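You operate a simulated robot arm through the tools that you are given. There is no shell and no other tool.

Carry out the task below with a simulated robot arm. There is one attempt and no reset: what you move stays moved.

JOB
Wipe the dust off the gear case, then lay the green and white covers flat over its bright pads.
Fine: wipe with the yellow pad beside it and put that back; each cover hides whole pads. What is to be rubbed or washed off counts as gone when no trace of it is left.

Only the result counts: the job must be done as asked and must still hold three seconds after the hand-in. Knocking over, shifting, dropping, spilling or breaking anything else fails it. Lids that push on must go on centred and level and be pressed home; caps that screw on are set level and turned clockwise until they are tight.

ROBOT AND FRAMES
A 7-joint arm with a two-finger parallel gripper, fixed in place. Base frame: the origin is at the foot of the arm, x ahead of it, y to its left, z up; the work surface is at about z = 0.82. Readings come in m, rad, newtons and seconds.
Its first joint turns from -2.897 to 2.897 rad. Payload 4.4 kg.
The tool frame sits at the grasp point between the pads (the TCP): z along the fingers, y along the line on which they close. The tips reach 0.023 m beyond it. The gripper opens to 0.094 m. The fingers are 0.038 m wide and 0.01 m thick; the gripper's body (0.054 by 0.096 m) begins 0.039 m behind the TCP.
Orientation is told as [roll, pitch, yaw] about the base's x, y, z axes, in that order, counted from this pose: with the fingers straight down and closing along the base's y, the tool's x points along the base's -x, its y along +y and its z along -z.

CONTROLS
- The arm moves only by the tool play_rows. Its argument "rows" is a list of rows, each an object (a shift or turn left out is 0, a gripper value left out holds the last) with "translation": the shift along the base's x, y, z in m, a list of three; "delta_rot": the turn, a rotation vector about the base's x, y, z in rad, a list of three; "hand": the finger opening in m, from 0 to 0.094. In form: [{"translation": [x, y, z], "delta_rot": [wx, wy, wz], "hand": hand}, ...]. A call has 1 to 20 rows; each row shifts and turns the commanded pose from where the row before left it. A row lasts 0.2 s, in which the tool goes at most 0.05 m and 0.15 rad; a call with a longer step from one row to the next is refused whole, and so is a gripper value outside its range. A pose out of reach is approached as far as the arm can. The call stops where the force on the tool passes 40 N (or 10 N more than at its start, if that is more) or the arm is blocked; 0.2 s more then pass. The fingers move at their own pace (about 0.072 m/s each) and stop on an object; they squeeze with about 26 N. The grip force told is the motor's: it shows also when the fingers shut on nothing. Time passes only in rows, and 0.2 s behind the last, so rows that do not move let the fingers close. The reply holds the time, the measured pose of the TCP, the force on the tool along the base axes, the opening and the grip force, in the units named above and with some noise, with the torque about the TCP (base axes, N m) and any sound that the robot's microphone picked up, and new pictures: "show" is both (left out), scene, wrist or none.
- Cameras (640 x 400 px; columns grow to the right, rows downward): "scene" is fixed at [0.0464, 0.6491, 1.4528]; the picture's right is [-0.32, -0.95, 0.00], its down [-0.47, 0.16, -0.87] and it looks along [0.83, -0.28, -0.49] (base axes); focal length 348 px, centre (320, 200). "wrist" rides on the gripper at [0.086, 0.016, -0.074] in the tool frame; the picture's right is [-0.18, 0.98, 0.00], its down [-0.58, -0.11, -0.81] and it looks along [-0.79, -0.15, 0.59] (tool axes); focal length 243 px, centre (320, 200).
- locate(camera, pixels): there is no depth. For up to 12 entries [column, row, z] of the newest picture of that camera ("zoom" is the newest enlarged one), the place [x, y] in the base frame at which the ray of that pixel passes the height z, good to about 0.002 m. No time passes.
- zoom(camera, box): a new picture of the part [left, top, right, bottom] of that camera's present view, enlarged. No time passes.
- hand_in(): hands the job in; it is judged then, once.

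Open the gripper and draw the arm clear of the work before you hand the job in, unless the task says otherwise.

The tools are called after ">>>" as name(argument=value, ...) on one line, values as JSON. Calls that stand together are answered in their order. play_rows: Moves the arm, as the interface text tells. Its arguments: {"type":"object","properties":{"rows":{"type":"array","items":{"type":"object","properties":{"translation":{"type":"array","items":{"type":"number"}},"delta_rot":{"type":"array","items":{"type":"number"}},"hand":{"type":"number"}}}},"show":{"type":"string","enum":["both","scene","wrist","none"]}},"required":["rows"]} The other tools are called the same way: locate (camera, pixels) gives the place at which the rays of pixels pass given heights; zoom (camera, box) takes an enlarged picture of a part of a camera's view; hand_in () hands the job in.

At the start:

```text
time: 0.0
tcp_pos: [0.6072, 0.3208, 1.2256]
tool_rot: [0.0, 0.0, -0.001]
force: [0.5, 0.7, -0.6]
torque: [-0.02, -0.01, 0.02]
finger_gap: 0.0938
gripper_force: 0.1
```

scene: 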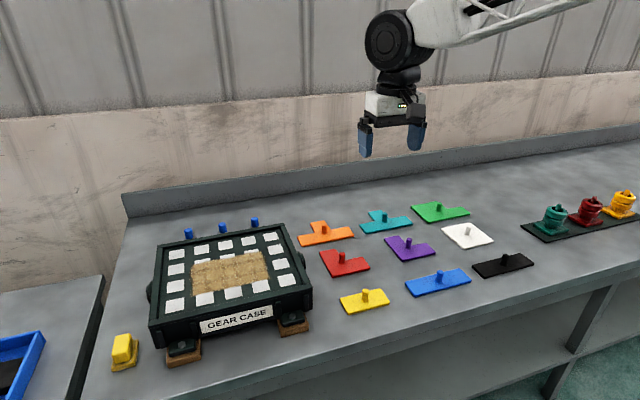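
wrist: 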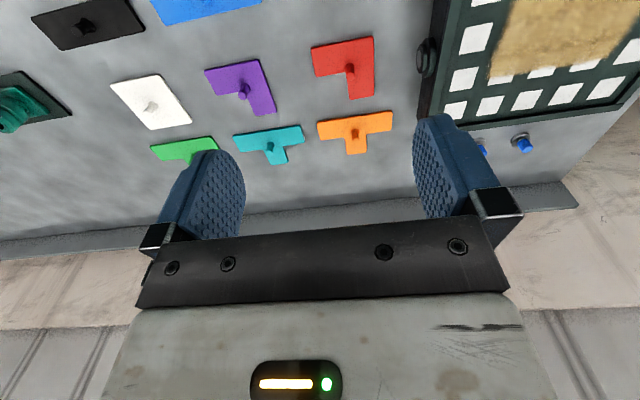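

The gear case sits at about (230,280) with dust in the middle, the yellow pad at (124,352), green cover at (440,212), white cover at (467,236). I zoom in on these before moving.

>>> zoom(camera="scene", box=[100, 200, 330, 380])

>>> zoom(camera="scene", box=[290, 190, 540, 330])

>>> locate(camera="scene", pixels=[[410, 204, 0.825], [428, 222, 0.825], [470, 213, 0.825], [442, 230, 0.825], [465, 248, 0.825], [493, 241, 0.825], [468, 224, 0.825], [124, 352, 0.83], [112, 371, 0.82], [137, 362, 0.82]])

```text
2.22 times, centred on (215, 290) of scene
```

zoom: 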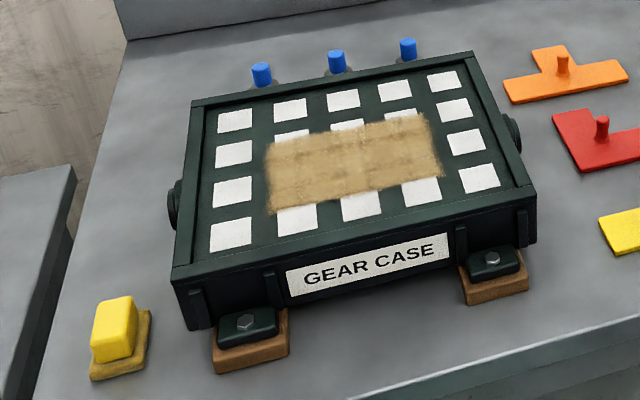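

```text
2.56 times, centred on (415, 260) of scene
```

zoom: 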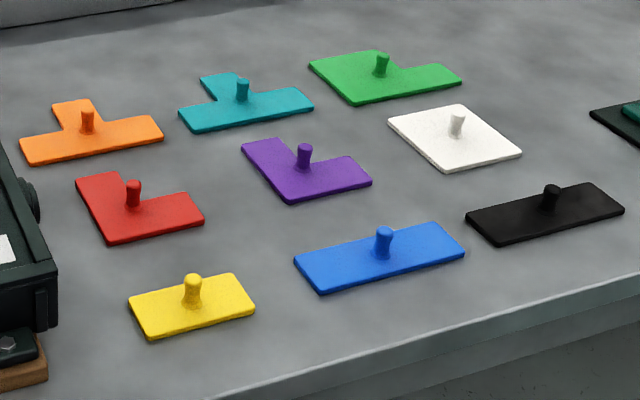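

```text
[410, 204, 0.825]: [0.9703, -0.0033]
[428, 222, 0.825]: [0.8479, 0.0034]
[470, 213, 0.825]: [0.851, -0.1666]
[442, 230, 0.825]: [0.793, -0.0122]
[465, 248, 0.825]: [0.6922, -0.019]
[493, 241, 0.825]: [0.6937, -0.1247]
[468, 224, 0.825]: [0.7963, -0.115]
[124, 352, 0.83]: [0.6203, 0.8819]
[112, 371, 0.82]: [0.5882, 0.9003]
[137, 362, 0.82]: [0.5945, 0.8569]
```

The case holds a 4x5 grid of white pads with dust over the centre; the pad with the yellow grip is at front-left. I locate case corners and the yellow pad at a few heights, to plan.

>>> locate(camera="scene", pixels=[[157, 246, 0.92], [282, 222, 0.92], [151, 321, 0.92], [310, 288, 0.92], [157, 246, 0.88], [282, 222, 0.88], [151, 321, 0.88], [310, 288, 0.88], [165, 360, 0.82], [200, 355, 0.82], [308, 331, 0.82]])

>>> zoom(camera="scene", box=[95, 320, 175, 380])

>>> zoom(camera="scene", box=[0, 280, 140, 400])

```text
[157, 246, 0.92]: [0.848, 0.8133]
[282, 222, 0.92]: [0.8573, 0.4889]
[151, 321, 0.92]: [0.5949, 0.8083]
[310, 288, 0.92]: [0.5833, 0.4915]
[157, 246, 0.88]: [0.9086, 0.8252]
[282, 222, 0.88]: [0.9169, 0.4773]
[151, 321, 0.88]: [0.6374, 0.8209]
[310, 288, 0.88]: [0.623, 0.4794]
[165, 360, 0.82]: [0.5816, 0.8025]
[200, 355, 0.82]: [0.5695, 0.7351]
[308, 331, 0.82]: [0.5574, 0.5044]
```

```text
6.67 times, centred on (135, 350) of scene
```

zoom: 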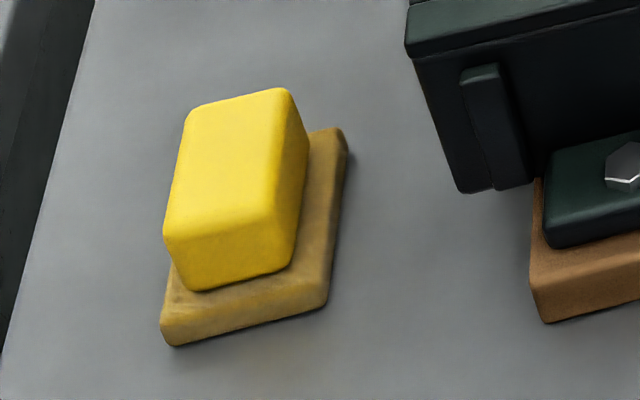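

```text
3.33 times, centred on (70, 340) of scene
```

zoom: 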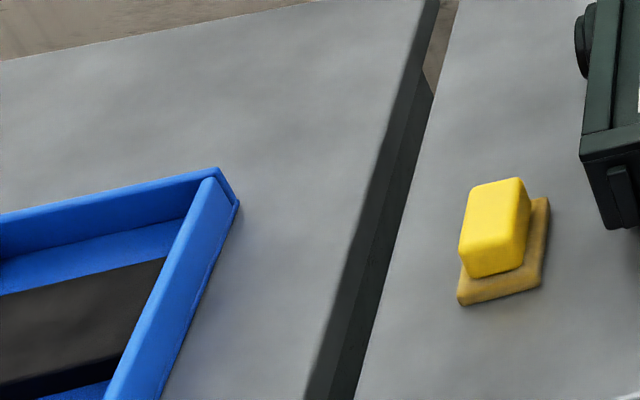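

The case's top lies at about x 0.58–0.86, y 0.49–0.81, close to the reach limit, so I want heights measured well. I move the arm over toward the case for a wrist view.

>>> play_rows(rows=[{"translation": [-0.01, 0.05, 0]}, {"translation": [-0.01, 0.05, 0]}, {"translation": [-0.01, 0.05, 0]}, {"translation": [-0.01, 0.05, 0]}, {"translation": [-0.01, 0.05, 0]}, {"translation": [0, 0.03, 0]}, {"translation": [0, 0, 0]}])

```text
refused: row 1 steps farther than a row can; nothing moved
```

Each step must be under 0.05 m in total; I retry with smaller steps.

>>> play_rows(rows=[{"translation": [-0.01, 0.045, 0]}, {"translation": [-0.01, 0.045, 0]}, {"translation": [-0.01, 0.045, 0]}, {"translation": [-0.01, 0.045, 0]}, {"translation": [-0.01, 0.045, 0]}, {"translation": [0, 0.045, 0]}, {"translation": [0, 0, 0]}])

```text
time: 1.6
tcp_pos: [0.5558, 0.591, 1.2266]
tool_rot: [-0.001, 0.0, 0.0]
force: [0.5, -1.0, 0.5]
torque: [-0.01, 0.0, -0.01]
finger_gap: 0.0938
gripper_force: 0.1
```

scene: 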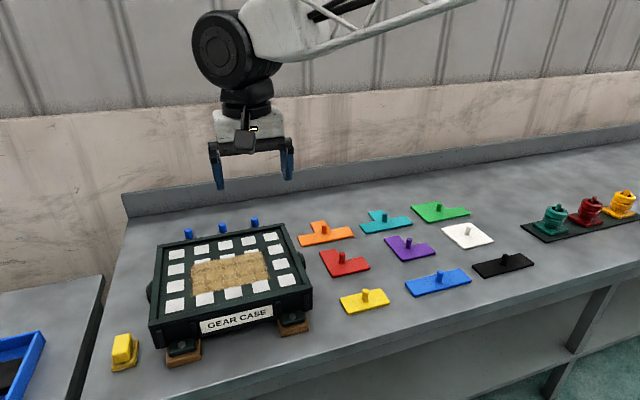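
wrist: 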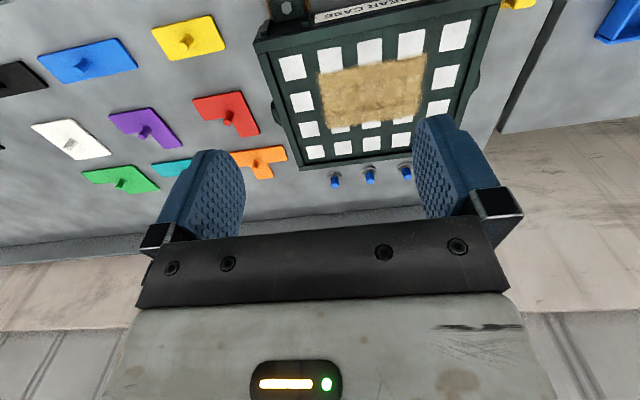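

The case now shows upside down in the wrist view at (380,80). I zoom on both cameras to triangulate the case top height.

>>> zoom(camera="wrist", box=[240, 0, 540, 190])

>>> locate(camera="wrist", pixels=[[254, 42, 0.92], [299, 169, 0.92], [254, 42, 0.88], [299, 169, 0.88], [500, 4, 0.92], [500, 4, 0.88], [292, 67, 0.9], [316, 152, 0.9]])

>>> locate(camera="scene", pixels=[[310, 288, 0.9], [282, 222, 0.9], [151, 321, 0.9], [157, 246, 0.9]])

```text
2.11 times, centred on (390, 95) of wrist
```

zoom: 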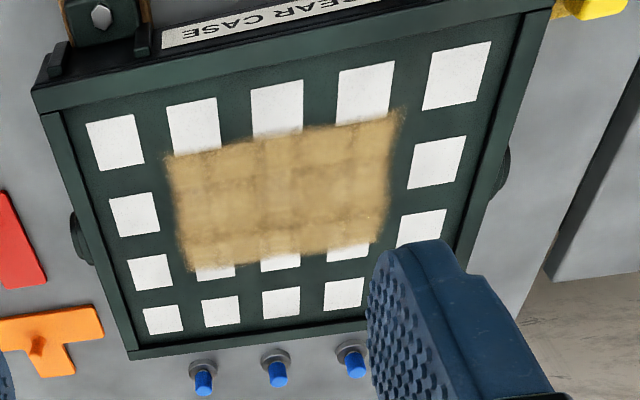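

```text
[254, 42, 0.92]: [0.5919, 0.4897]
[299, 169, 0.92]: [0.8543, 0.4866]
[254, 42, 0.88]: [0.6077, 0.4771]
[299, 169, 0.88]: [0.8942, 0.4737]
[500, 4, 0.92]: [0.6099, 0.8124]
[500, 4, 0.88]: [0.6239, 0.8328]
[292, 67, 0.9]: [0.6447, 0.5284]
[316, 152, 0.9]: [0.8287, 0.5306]
```

```text
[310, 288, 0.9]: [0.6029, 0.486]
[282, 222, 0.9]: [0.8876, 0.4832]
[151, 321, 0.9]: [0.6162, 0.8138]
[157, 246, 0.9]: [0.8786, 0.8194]
```

The case top rim is near z≈0.918. Now I turn the tool radially and move toward the sponge so that the wrist camera sees it.

>>> play_rows(rows=[{"translation": [-0.02, 0.03, -0.01], "delta_rot": [0, 0, 0.14]}, {"translation": [-0.03, 0.03, -0.01], "delta_rot": [0, 0, 0.14]}, {"translation": [-0.03, 0.02, -0.02], "delta_rot": [0, 0, 0.14]}, {"translation": [-0.03, 0.02, -0.02], "delta_rot": [0, 0, 0.14]}, {"translation": [0, 0.01, -0.03], "delta_rot": [0, 0, 0.14]}, {"translation": [0, 0, -0.03], "delta_rot": [0, 0, 0.14]}, {"translation": [0, 0, 0], "delta_rot": [0, 0, 0.12]}, {"translation": [0, 0, 0]}])

```text
time: 3.4
tcp_pos: [0.4485, 0.6991, 1.1052]
tool_rot: [0.0, 0.0, 0.961]
force: [-0.2, 0.3, -0.1]
torque: [-0.02, 0.0, -0.03]
finger_gap: 0.0942
gripper_force: 0.1
```

scene: 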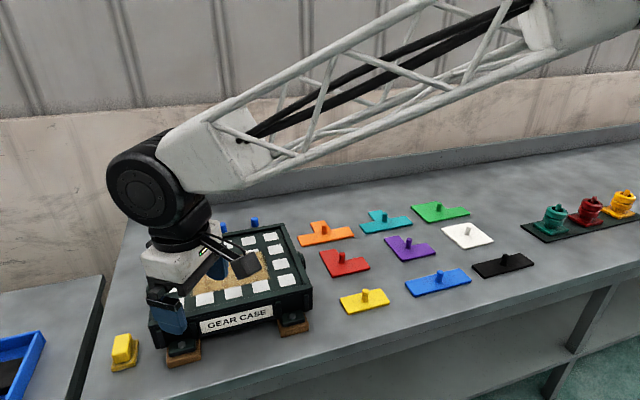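
wrist: 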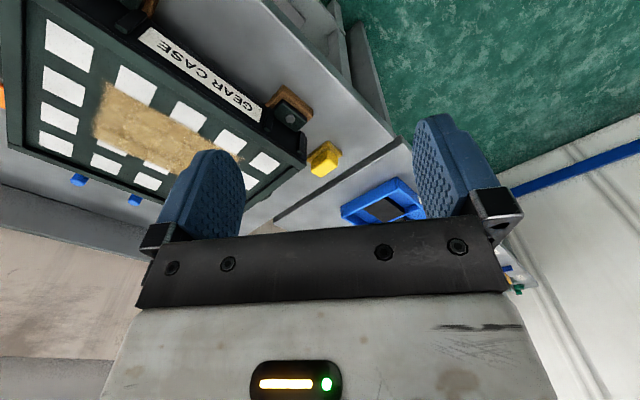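

The sponge shows at (323,158) in the wrist view. I zoom on it and locate it from both cameras.

>>> zoom(camera="wrist", box=[280, 125, 376, 185])

>>> locate(camera="wrist", pixels=[[323, 158, 0.82], [323, 158, 0.85], [323, 158, 0.87]])

>>> locate(camera="scene", pixels=[[112.8, 371.5, 0.82], [135.7, 365.5, 0.82], [139, 341, 0.83], [111.7, 355, 0.87], [129, 352, 0.87], [130.5, 333.5, 0.87], [115, 336.8, 0.87], [111.7, 355, 0.85], [130.5, 333.5, 0.85]])

```text
6.67 times, centred on (328, 155) of wrist
```

zoom: 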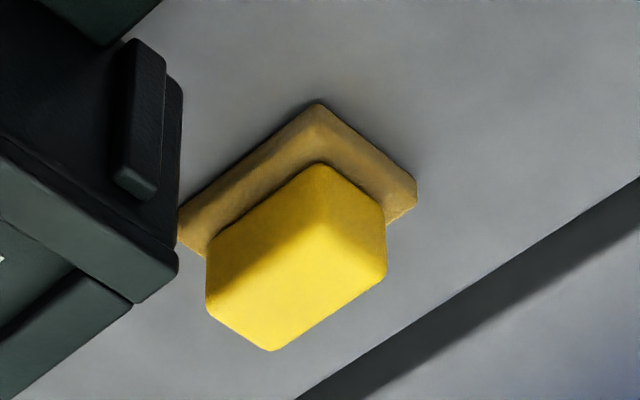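

```text
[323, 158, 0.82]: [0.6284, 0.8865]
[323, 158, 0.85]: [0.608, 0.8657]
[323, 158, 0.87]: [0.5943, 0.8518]
```

```text
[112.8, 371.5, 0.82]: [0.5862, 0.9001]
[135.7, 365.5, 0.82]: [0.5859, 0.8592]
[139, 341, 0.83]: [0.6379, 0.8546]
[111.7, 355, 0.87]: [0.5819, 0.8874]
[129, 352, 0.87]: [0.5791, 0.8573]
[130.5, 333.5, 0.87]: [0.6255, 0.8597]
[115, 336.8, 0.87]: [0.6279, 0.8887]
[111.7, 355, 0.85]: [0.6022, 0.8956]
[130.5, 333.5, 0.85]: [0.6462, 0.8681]
```

The sponge base spans about x 0.587–0.65, y 0.858–0.90, with a grip ~0.045×0.03 topping out near z 0.857; it is about 1.07 m out, so I need the tool tilted outward. I return yaw to 0 (closing along y), shift to the pad's y, and tilt about −y to test reach.

>>> play_rows(rows=[{"translation": [0, 0.03, 0], "delta_rot": [0, 0, -0.14]}, {"translation": [0, 0.03, 0], "delta_rot": [0, 0, -0.14]}, {"translation": [0, 0.03, 0], "delta_rot": [0, 0, -0.14]}, {"translation": [0, 0.03, -0.01], "delta_rot": [0, 0, -0.14]}, {"translation": [0, 0.03, -0.01], "delta_rot": [0, 0, -0.14]}, {"translation": [0, 0.03, -0.01], "delta_rot": [0, 0, -0.14]}, {"translation": [0, 0, 0], "delta_rot": [0, 0, -0.12]}, {"translation": [0.02, 0, 0], "delta_rot": [0, -0.14, 0]}, {"translation": [0.02, 0, 0], "delta_rot": [0, -0.14, 0]}, {"translation": [0.02, 0, 0], "delta_rot": [0, -0.14, 0]}, {"translation": [0.03, 0, 0], "delta_rot": [0, -0.14, 0]}, {"translation": [0.03, 0, 0]}, {"translation": [0.03, 0, 0]}, {"translation": [0, 0, 0]}])

```text
time: 6.4
tcp_pos: [0.5969, 0.8794, 1.0758]
tool_rot: [0.002, -0.561, -0.001]
force: [0.2, -0.8, -0.1]
torque: [-0.01, 0.01, 0.02]
finger_gap: 0.0937
gripper_force: 0.0
```

scene: 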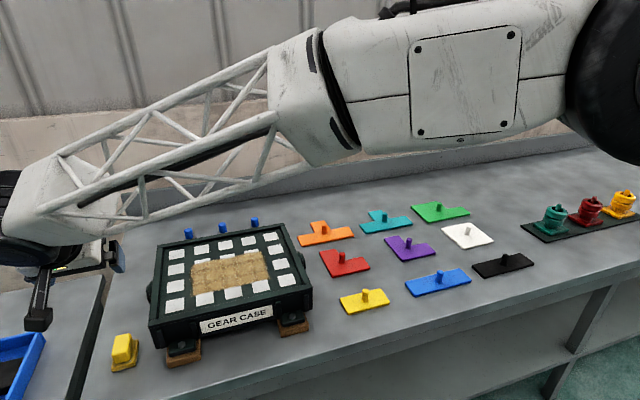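
wrist: 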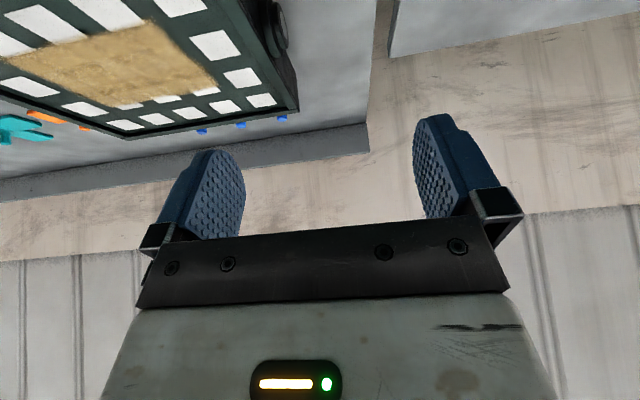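

Reached (0.597,0.879) with 0.56 rad tilt without lag. I now lower tilt to 0.4 and descend above the sponge with fingers at 0.065, checking that it stays in reach.

>>> play_rows(rows=[{"translation": [0.02, 0, -0.03], "delta_rot": [0, 0.08, 0], "hand": 0.065}, {"translation": [0, 0, -0.03], "delta_rot": [0, 0.08, 0]}, {"translation": [0, 0, -0.03]}, {"translation": [0, 0, -0.03]}, {"translation": [0, 0, -0.02]}, {"translation": [0, 0, 0]}])

```text
time: 7.8
tcp_pos: [0.6172, 0.879, 0.9357]
tool_rot: [-0.001, -0.4, 0.0]
force: [-0.3, -0.4, -0.6]
torque: [0.0, 0.01, 0.0]
finger_gap: 0.065
gripper_force: 0.1
```

scene: 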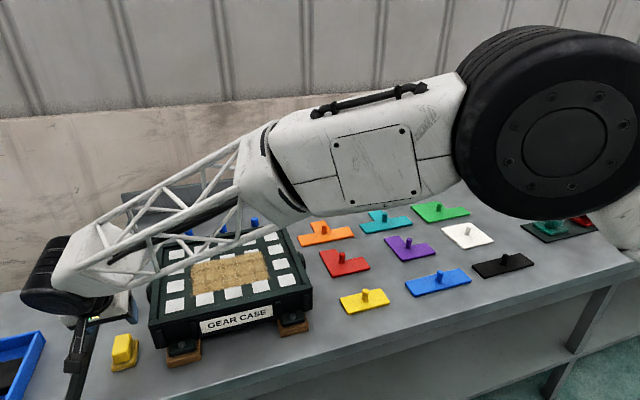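
wrist: 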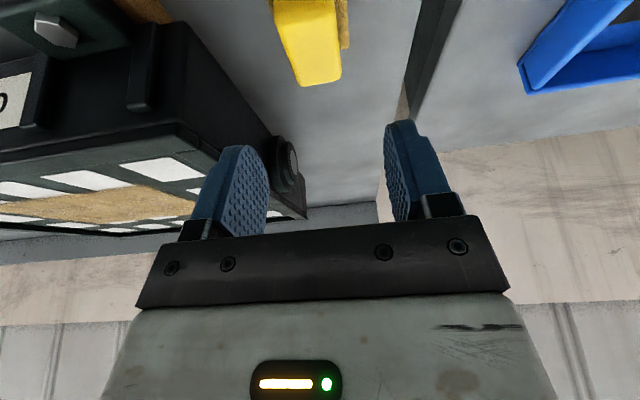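

Still exactly on target at 0.4 rad tilt. The sponge shows at (310,40) in the wrist view; I zoom and locate its corners.

>>> zoom(camera="wrist", box=[230, 0, 390, 100])

>>> locate(camera="wrist", pixels=[[300, 85, 0.857], [340, 79, 0.857], [283, 35, 0.857], [335, 20, 0.857], [349, 47, 0.83]])

>>> zoom(camera="scene", box=[60, 290, 180, 390])

```text
4.00 times, centred on (310, 50) of wrist
```

zoom: 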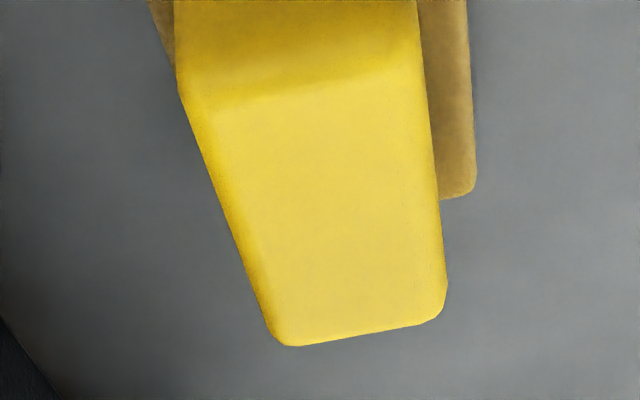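

```text
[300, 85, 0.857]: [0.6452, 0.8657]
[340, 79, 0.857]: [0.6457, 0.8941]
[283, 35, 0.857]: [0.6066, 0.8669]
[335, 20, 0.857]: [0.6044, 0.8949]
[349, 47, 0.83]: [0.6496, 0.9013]
```

```text
4.00 times, centred on (120, 340) of scene
```

zoom: 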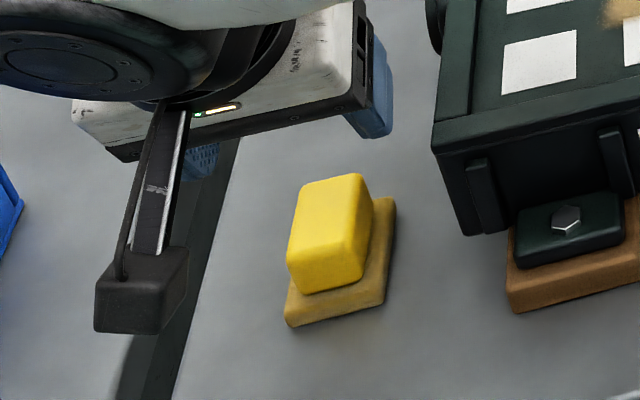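

The grip is centred near (0.616,0.880), top z≈0.86. I descend to TCP z≈0.863 so the finger tips stay just above the pad's base, then close.

>>> play_rows(rows=[{"translation": [0, 0.001, -0.03]}, {"translation": [0, 0, -0.025]}, {"translation": [0, 0, -0.018]}, {"translation": [0, 0, 0]}])

```text
time: 8.8
tcp_pos: [0.6163, 0.882, 0.8605]
tool_rot: [0.0, -0.399, 0.001]
force: [-0.4, 0.0, 0.0]
torque: [0.02, 0.01, -0.03]
finger_gap: 0.065
gripper_force: 0.0
```

scene: 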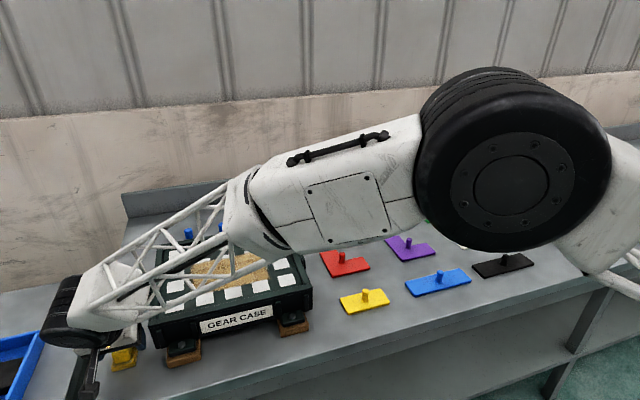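
wrist: 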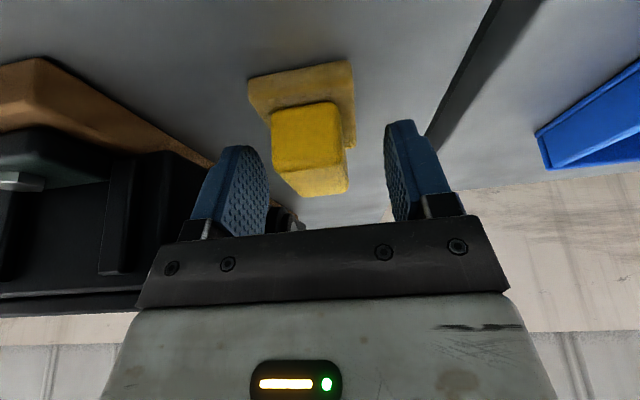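

The grip at (310,150) is between the fingers in the wrist view. I zoom to check the tips against the base before closing.

>>> zoom(camera="wrist", box=[180, 40, 460, 240])

>>> locate(camera="wrist", pixels=[[274, 142, 0.86], [335, 104, 0.86], [292, 194, 0.86], [348, 180, 0.86], [250, 85, 0.83], [352, 62, 0.83]])

```text
2.00 times, centred on (320, 140) of wrist
```

zoom: 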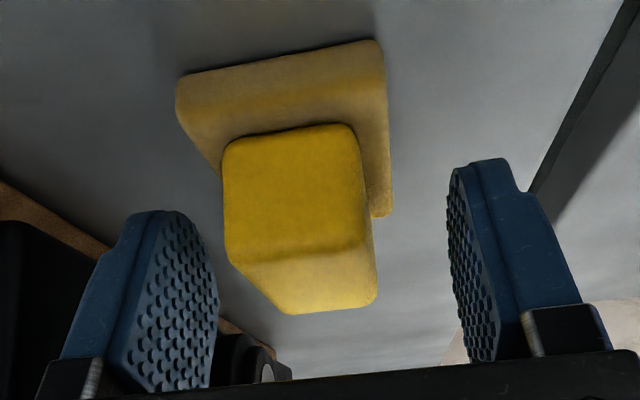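

```text
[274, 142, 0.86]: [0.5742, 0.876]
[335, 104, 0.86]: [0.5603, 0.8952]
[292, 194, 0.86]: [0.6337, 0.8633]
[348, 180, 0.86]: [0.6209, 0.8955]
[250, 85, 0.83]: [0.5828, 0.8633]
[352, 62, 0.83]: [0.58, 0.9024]
```

Fingers straddle the yellow grip evenly, tips above the base. I close on it.

>>> play_rows(rows=[{"hand": 0.02}, {"hand": 0.02}, {"hand": 0.02}, {"hand": 0.02}], show="wrist")

```text
time: 9.8
tcp_pos: [0.617, 0.8825, 0.8614]
tool_rot: [-0.001, -0.401, -0.001]
force: [-0.8, 0.1, 0.2]
torque: [-0.01, 0.04, 0.0]
finger_gap: 0.0294
gripper_force: 25.4
```

wrist: 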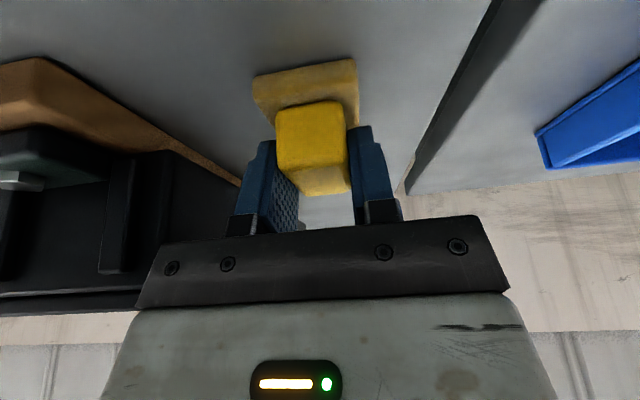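

The sponge is held (gap 0.029). I lift it straight up to clear the case.

>>> play_rows(rows=[{"translation": [0, 0, 0.03]}, {"translation": [0, 0, 0.04]}, {"translation": [0, 0, 0.04]}, {"translation": [0, 0, 0.04]}, {"translation": [0, 0, 0]}])

>>> locate(camera="scene", pixels=[[190, 265.3, 0.91], [262.4, 251, 0.91], [270.5, 279, 0.91], [191.7, 297, 0.91], [190, 265.3, 0.9], [270.5, 279, 0.9]])

```text
time: 11.0
tcp_pos: [0.617, 0.8828, 1.0138]
tool_rot: [-0.001, -0.399, -0.001]
force: [-0.3, 0.2, -0.4]
torque: [-0.02, -0.01, 0.0]
finger_gap: 0.0291
gripper_force: 26.7
```

scene: 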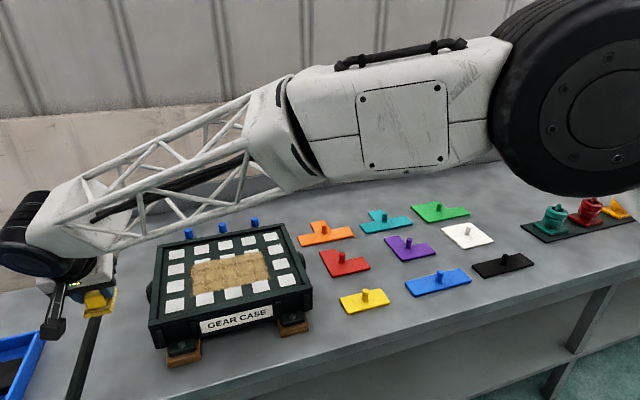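
wrist: 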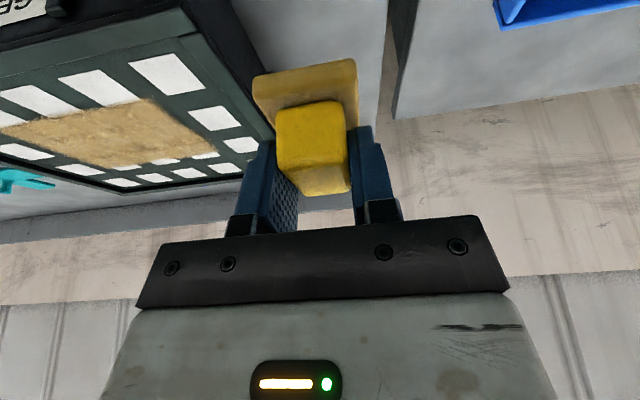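

```text
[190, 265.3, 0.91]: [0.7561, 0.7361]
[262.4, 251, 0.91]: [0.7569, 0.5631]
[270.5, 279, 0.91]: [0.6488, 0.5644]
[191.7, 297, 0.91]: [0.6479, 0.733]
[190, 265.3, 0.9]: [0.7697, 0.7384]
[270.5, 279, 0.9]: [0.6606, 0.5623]
```

Dust spans about x 0.65–0.76, y 0.56–0.74. I carry the sponge above its near-left corner, staying high.

>>> play_rows(rows=[{"translation": [0.01, -0.04, 0]}, {"translation": [0.01, -0.04, 0]}, {"translation": [0.01, -0.04, 0]}, {"translation": [0.018, -0.028, 0]}, {"translation": [0, 0, -0.02]}, {"translation": [0, 0, -0.015]}, {"translation": [0, 0, 0]}])

```text
time: 12.6
tcp_pos: [0.6664, 0.7327, 0.9763]
tool_rot: [0.0, -0.399, -0.002]
force: [0.4, 0.0, -0.6]
torque: [-0.03, 0.02, -0.02]
finger_gap: 0.0293
gripper_force: 25.8
```

scene: 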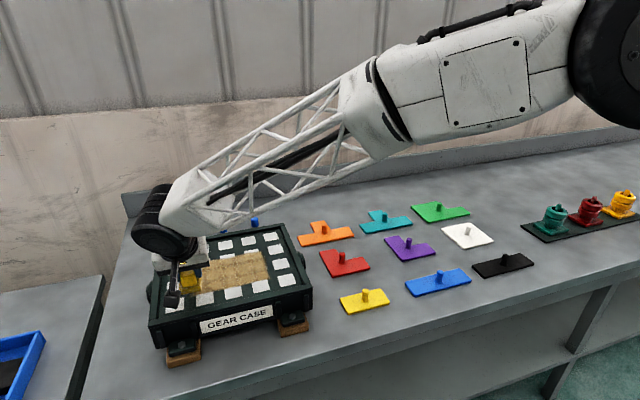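
wrist: 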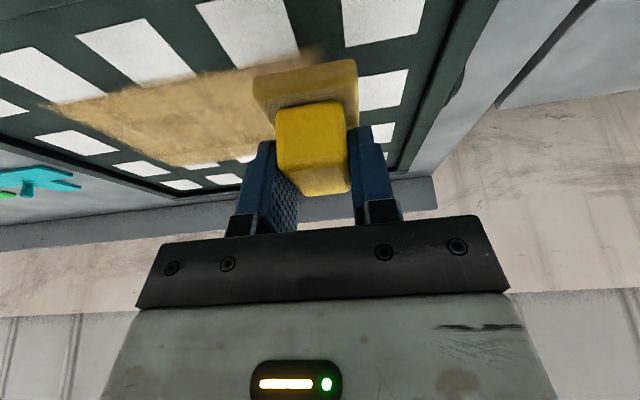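

Sponge hovers over the dust's left end; I lower in small steps and watch the force.

>>> play_rows(rows=[{"translation": [0, 0, -0.006]}, {"translation": [0, 0, -0.006]}, {"translation": [0, 0, -0.004]}, {"translation": [0, 0, 0]}], show="none")

>>> zoom(camera="scene", box=[140, 220, 300, 320])

```text
time: 13.6
tcp_pos: [0.6663, 0.7332, 0.9608]
tool_rot: [0.0, -0.4, 0.0]
force: [0.5, -0.6, 0.7]
torque: [0.0, -0.01, -0.01]
finger_gap: 0.0292
gripper_force: 26.2
```

```text
4.00 times, centred on (220, 270) of scene
```

zoom: 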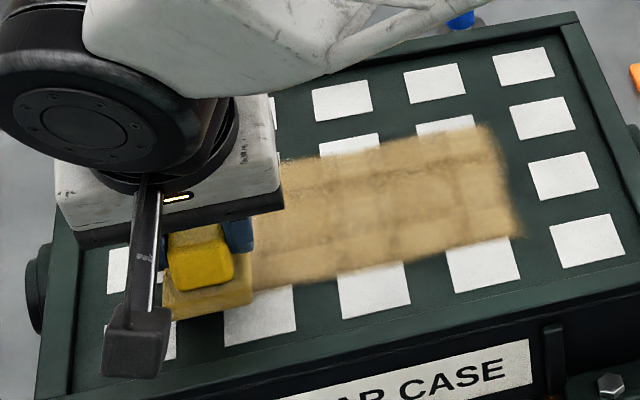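

No contact yet at z 0.961; I keep lowering in 3 mm steps.

>>> play_rows(rows=[{"translation": [0, 0, -0.003]}, {"translation": [0, 0, -0.003]}, {"translation": [0, 0, 0]}], show="none")

```text
time: 14.4
tcp_pos: [0.6661, 0.7328, 0.9554]
tool_rot: [-0.001, -0.4, 0.0]
force: [0.1, 0.1, -0.5]
torque: [-0.01, 0.0, -0.03]
finger_gap: 0.0293
gripper_force: 26.6
```

Still free at 0.955; continuing down.

>>> play_rows(rows=[{"translation": [0, 0, -0.003]}, {"translation": [0, 0, -0.002]}, {"translation": [0, 0, 0]}], show="none")

```text
time: 15.2
tcp_pos: [0.6658, 0.7338, 0.951]
tool_rot: [0.0, -0.4, 0.0]
force: [0.6, 0.2, 0.0]
torque: [-0.01, 0.0, 0.01]
finger_gap: 0.0292
gripper_force: 26.1
```

Still no contact at 0.951; lowering again.

>>> play_rows(rows=[{"translation": [0, 0, -0.002]}, {"translation": [0, 0, -0.002]}, {"translation": [0, 0, 0]}], show="none")

```text
time: 16.0
tcp_pos: [0.6666, 0.7337, 0.9471]
tool_rot: [0.001, -0.402, 0.0]
force: [0.0, -0.8, 7.4]
torque: [-0.06, 0.21, -0.01]
finger_gap: 0.0295
gripper_force: 25.9
```

Contact with 7.4 N at TCP z 0.947, so the plate is at about z 0.906. I sweep along −y across the near half of the dust.

>>> play_rows(rows=[{"translation": [0, 0.008, 0]}, {"translation": [0, -0.02, 0]}, {"translation": [0, -0.02, 0]}, {"translation": [0, -0.02, 0]}, {"translation": [0, -0.02, 0]}, {"translation": [0, -0.02, 0]}, {"translation": [0, -0.02, 0]}, {"translation": [0, -0.02, 0]}, {"translation": [0, -0.02, 0]}, {"translation": [0, -0.02, 0]}, {"translation": [0, -0.01, 0]}, {"translation": [0, 0, 0]}])

```text
time: 18.6
tcp_pos: [0.6661, 0.5496, 0.9455]
tool_rot: [-0.002, -0.4, 0.0]
force: [-1.1, 0.4, 1.8]
torque: [0.0, -0.08, -0.02]
finger_gap: 0.0295
gripper_force: 26.0
```

scene: 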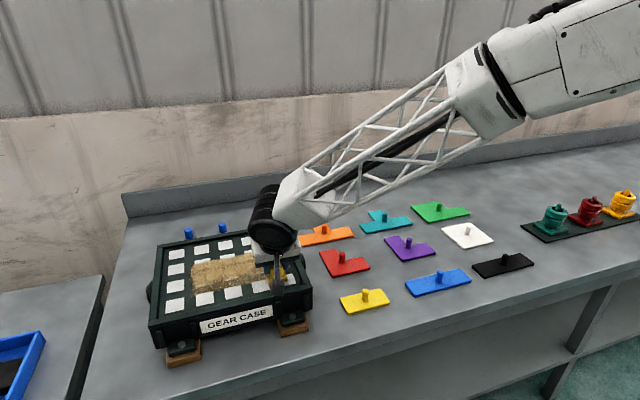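
wrist: 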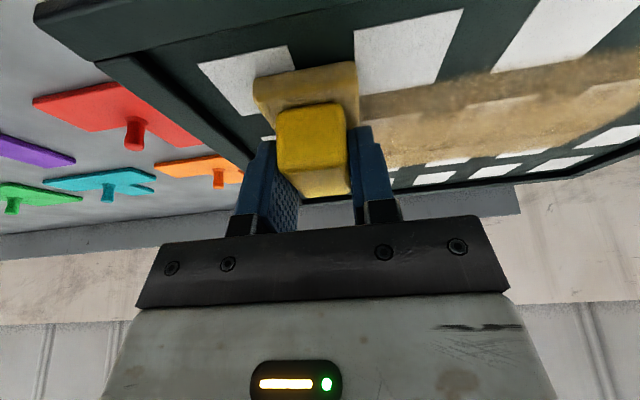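

The sweep finished; I zoom to see whether the dust thinned along it.

>>> zoom(camera="scene", box=[150, 220, 310, 320])

>>> zoom(camera="wrist", box=[340, 0, 640, 190])

```text
4.00 times, centred on (230, 270) of scene
```

zoom: 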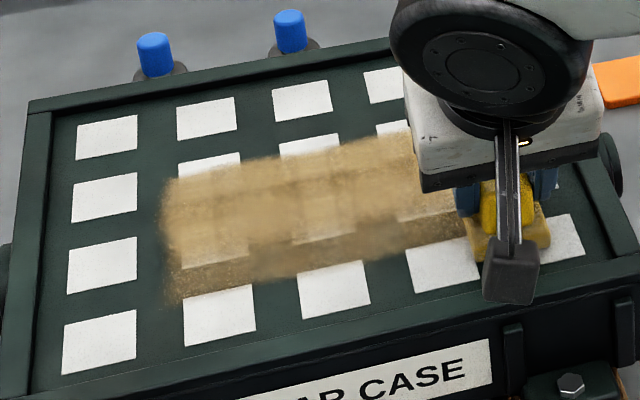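

```text
2.11 times, centred on (490, 95) of wrist
```

zoom: 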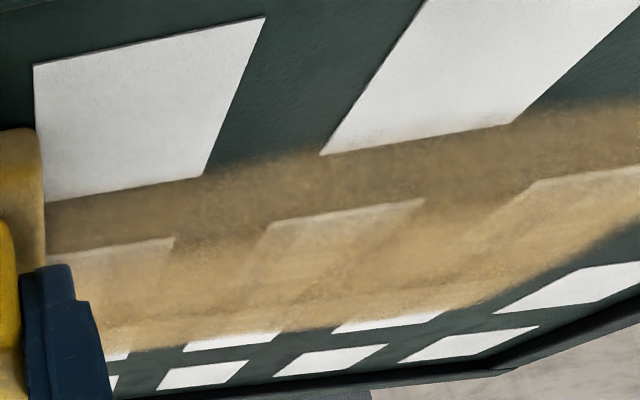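

The near strip is thinner, so rubbing works but needs several passes. I press 1.5 mm more and stroke back and forth.

>>> play_rows(rows=[{"translation": [0, 0.01, -0.0015]}, {"translation": [0, 0.025, 0]}, {"translation": [0, 0.025, 0]}, {"translation": [0, 0.025, 0]}, {"translation": [0, 0.025, 0]}, {"translation": [0, 0.025, 0]}, {"translation": [0, 0.025, 0]}, {"translation": [0, 0.025, 0]}, {"translation": [0, 0.01, 0]}, {"translation": [0.01, 0, 0]}, {"translation": [0, -0.025, 0]}, {"translation": [0, -0.025, 0]}, {"translation": [0, -0.025, 0]}, {"translation": [0, -0.025, 0]}, {"translation": [0, -0.025, 0]}, {"translation": [0, -0.025, 0]}, {"translation": [0, -0.025, 0]}, {"translation": [0, -0.02, 0]}, {"translation": [0, 0, 0]}])

>>> zoom(camera="scene", box=[150, 220, 310, 320])

```text
time: 22.6
tcp_pos: [0.6753, 0.5522, 0.9451]
tool_rot: [0.0, -0.4, -0.001]
force: [0.5, 0.6, -0.5]
torque: [0.01, 0.02, 0.03]
finger_gap: 0.0292
gripper_force: 26.5
```

scene: 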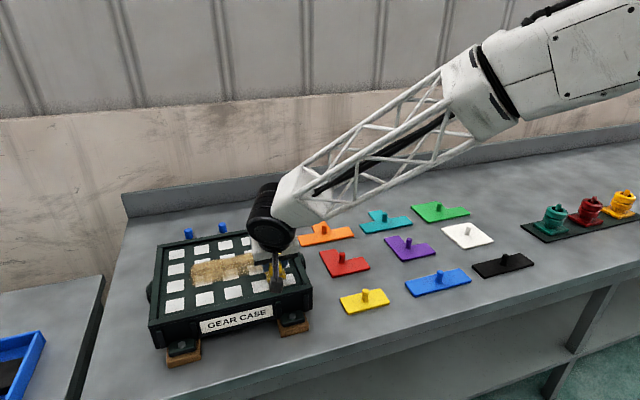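
wrist: 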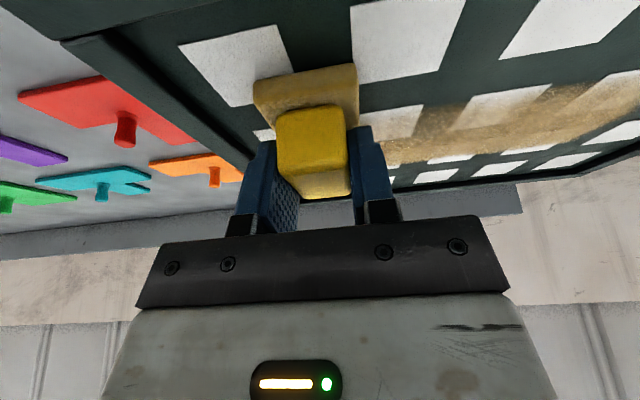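

```text
4.00 times, centred on (230, 270) of scene
```

zoom: 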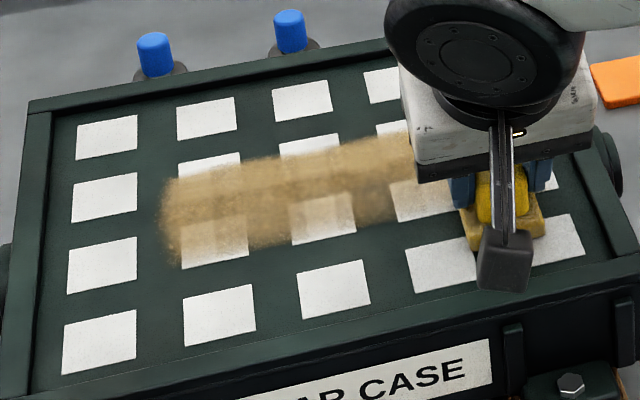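

The near strip is clean already. I shift 0.03 m outward in x, press 0.5 mm more and stroke two passes, then further out.

>>> play_rows(rows=[{"translation": [0.02, 0, -0.0005]}, {"translation": [0.012, 0, 0]}, {"translation": [0, 0.025, 0]}, {"translation": [0, 0.025, 0]}, {"translation": [0, 0.025, 0]}, {"translation": [0, 0.025, 0]}, {"translation": [0, 0.025, 0]}, {"translation": [0, 0.025, 0]}, {"translation": [0, 0.025, 0]}, {"translation": [0, 0.02, 0]}, {"translation": [0.01, 0, 0]}, {"translation": [0, -0.025, 0]}, {"translation": [0, -0.025, 0]}, {"translation": [0, -0.025, 0]}, {"translation": [0, -0.025, 0]}, {"translation": [0, -0.025, 0]}, {"translation": [0, -0.025, 0]}, {"translation": [0, -0.025, 0]}, {"translation": [0, -0.02, 0]}, {"translation": [0, 0, 0]}], show="none")

>>> zoom(camera="scene", box=[150, 220, 310, 320])

```text
time: 26.8
tcp_pos: [0.7164, 0.5516, 0.9441]
tool_rot: [0.001, -0.402, 0.0]
force: [-0.3, 10.2, 38.6]
torque: [0.22, 0.23, 0.02]
finger_gap: 0.0291
gripper_force: 26.7
```

```text
4.00 times, centred on (230, 270) of scene
```

zoom: 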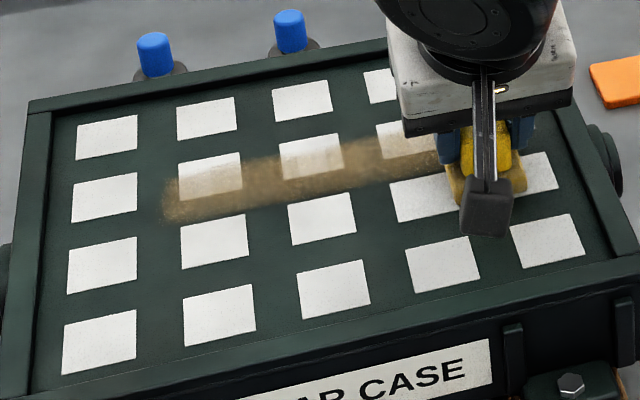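

Force rose to 38.6 N, too hard; I raise 1 mm right away and check.

>>> play_rows(rows=[{"translation": [0, 0, 0.001]}, {"translation": [0, 0, 0]}])

```text
time: 27.4
tcp_pos: [0.7166, 0.5507, 0.9449]
tool_rot: [-0.001, -0.4, 0.0]
force: [-0.4, 4.2, 31.9]
torque: [0.1, 0.0, 0.0]
finger_gap: 0.0293
gripper_force: 26.2
```

scene: 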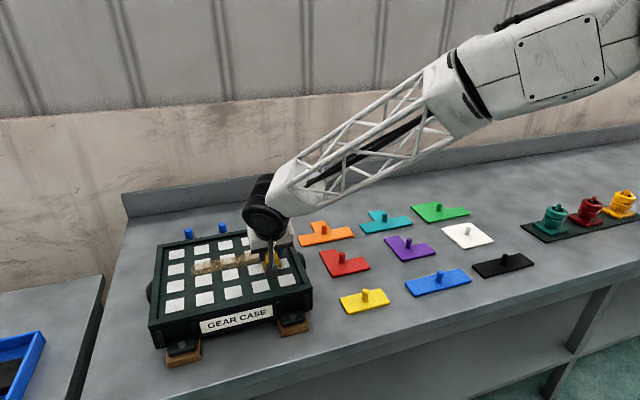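
wrist: 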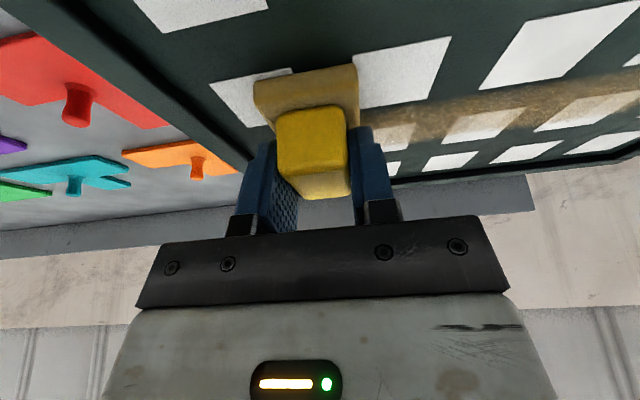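

Still 32 N with roughly 7 N per mm; I raise 3 mm more.

>>> play_rows(rows=[{"translation": [0, 0, 0.0015]}, {"translation": [0, 0, 0.0015]}, {"translation": [0, 0, 0]}], show="none")

```text
time: 28.2
tcp_pos: [0.717, 0.5502, 0.9479]
tool_rot: [-0.002, -0.398, -0.001]
force: [-1.3, -0.4, 0.5]
torque: [0.0, 0.03, -0.04]
finger_gap: 0.029
gripper_force: 25.7
```

Free at 0.948. I shift outward to x≈0.745, press ~1.2 mm and stroke the remaining band.

>>> play_rows(rows=[{"translation": [0.02, 0, 0]}, {"translation": [0.006, 0, -0.0012]}, {"translation": [0, 0.025, 0]}, {"translation": [0, 0.025, 0]}, {"translation": [0, 0.025, 0]}, {"translation": [0, 0.025, 0]}, {"translation": [0, 0.025, 0]}, {"translation": [0, 0.025, 0]}, {"translation": [0, 0.025, 0]}, {"translation": [0, 0.02, 0]}, {"translation": [0, 0, 0]}])

>>> zoom(camera="scene", box=[150, 220, 310, 320])

```text
time: 30.6
tcp_pos: [0.7434, 0.7438, 0.9478]
tool_rot: [0.001, -0.398, 0.001]
force: [-0.1, -0.6, 0.1]
torque: [0.01, -0.01, -0.02]
finger_gap: 0.0294
gripper_force: 26.0
```

scene: 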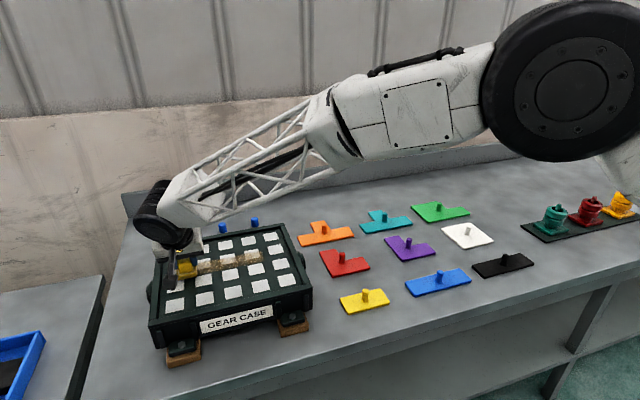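
wrist: 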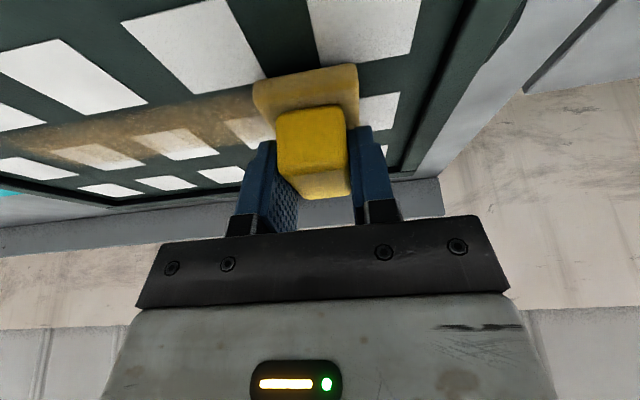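

```text
4.00 times, centred on (230, 270) of scene
```

zoom: 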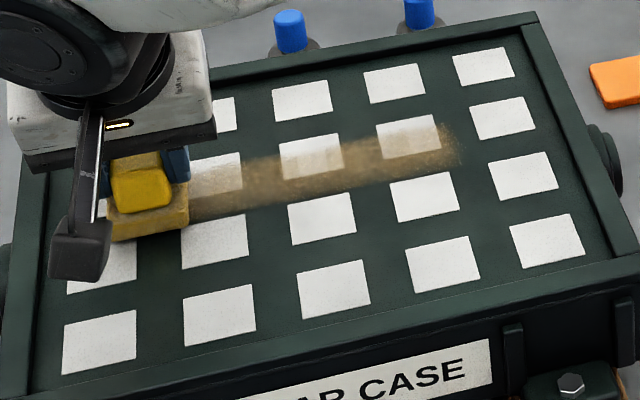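

No contact here now (0.1 N), the last band remains. I lower 2 mm and read the force.

>>> play_rows(rows=[{"translation": [0, -0.01, -0.001]}, {"translation": [0, 0, -0.001]}, {"translation": [0, 0, 0]}], show="none")

```text
time: 31.4
tcp_pos: [0.7442, 0.7355, 0.945]
tool_rot: [0.001, -0.4, -0.001]
force: [-0.6, -0.1, -1.1]
torque: [-0.01, 0.0, 0.01]
finger_gap: 0.0292
gripper_force: 26.1
```

Still no contact at 0.945 here; I step lower carefully.

>>> play_rows(rows=[{"translation": [0, 0, -0.001]}, {"translation": [0, 0, -0.001]}, {"translation": [0, 0, 0]}], show="none")

```text
time: 32.2
tcp_pos: [0.7433, 0.7358, 0.9462]
tool_rot: [0.002, -0.402, 0.0]
force: [1.3, -2.2, 15.1]
torque: [-0.07, 0.35, 0.02]
finger_gap: 0.0293
gripper_force: 26.2
```

Contact now 15 N. I sweep −y across the remaining band.

>>> play_rows(rows=[{"translation": [0, 0.01, 0.0005]}, {"translation": [0, -0.02, 0]}, {"translation": [0, -0.025, 0]}, {"translation": [0, -0.025, 0]}, {"translation": [0, -0.025, 0]}, {"translation": [0, -0.025, 0]}, {"translation": [0, -0.025, 0]}, {"translation": [0, -0.025, 0]}, {"translation": [0, -0.02, 0]}, {"translation": [0, 0, 0]}])

>>> zoom(camera="scene", box=[150, 220, 310, 320])

```text
time: 34.4
tcp_pos: [0.744, 0.5564, 0.9446]
tool_rot: [0.001, -0.4, 0.001]
force: [-1.9, 10.4, 35.1]
torque: [0.33, 0.19, 0.02]
finger_gap: 0.0294
gripper_force: 26.0
```

scene: 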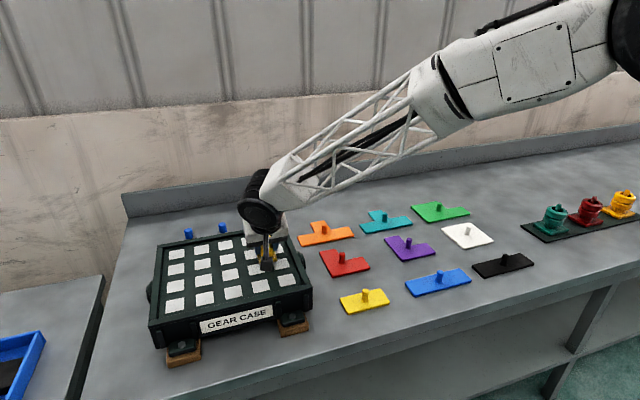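
wrist: 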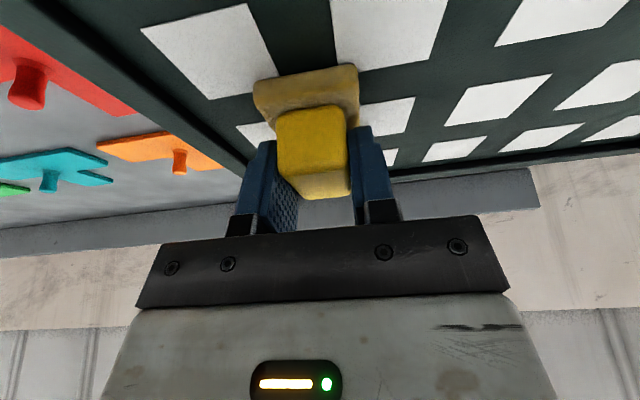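

```text
4.00 times, centred on (230, 270) of scene
```

zoom: 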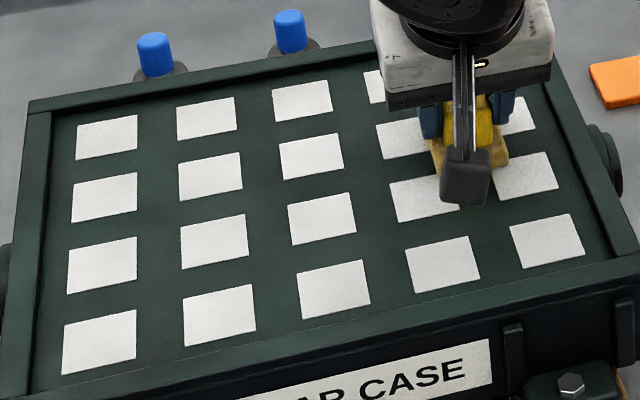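

The band is clean in view. I lift 4 cm to inspect the spot under the sponge.

>>> play_rows(rows=[{"translation": [0, 0, 0.01]}, {"translation": [0, 0.0, 0.03]}, {"translation": [-0.03, -0.03, 0.02]}, {"translation": [-0.03, -0.03, 0.02]}, {"translation": [-0.03, -0.03, 0.02]}, {"translation": [-0.03, -0.03, 0.0]}, {"translation": [0, 0, 0]}])

>>> zoom(camera="scene", box=[160, 225, 304, 315])

>>> zoom(camera="wrist", box=[220, 0, 540, 200])

```text
time: 36.0
tcp_pos: [0.6236, 0.4368, 1.0439]
tool_rot: [-0.001, -0.399, 0.0]
force: [0.7, -0.2, -0.8]
torque: [-0.03, 0.03, 0.04]
finger_gap: 0.0294
gripper_force: 25.9
```

scene: 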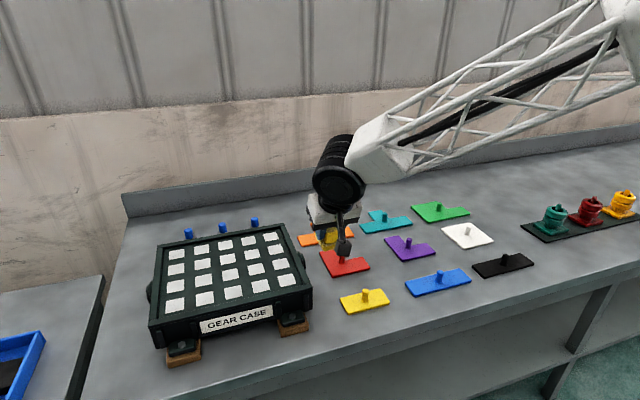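
wrist: 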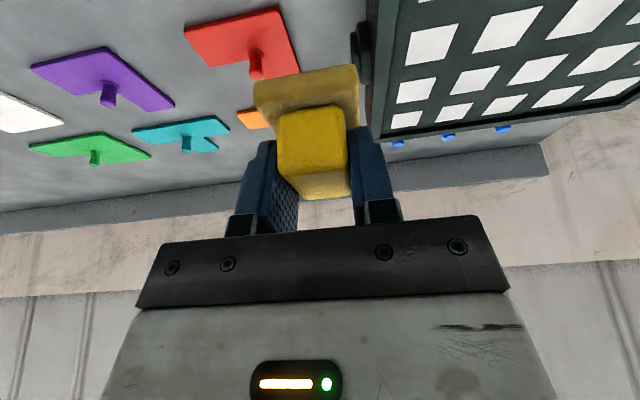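

```text
4.44 times, centred on (232, 270) of scene
```

zoom: 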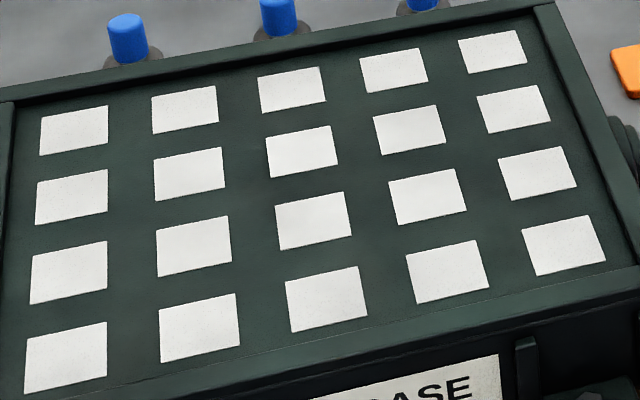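

```text
2.00 times, centred on (380, 100) of wrist
```

zoom: 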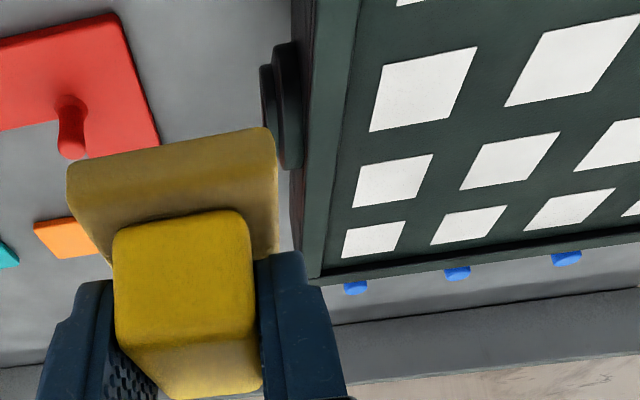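

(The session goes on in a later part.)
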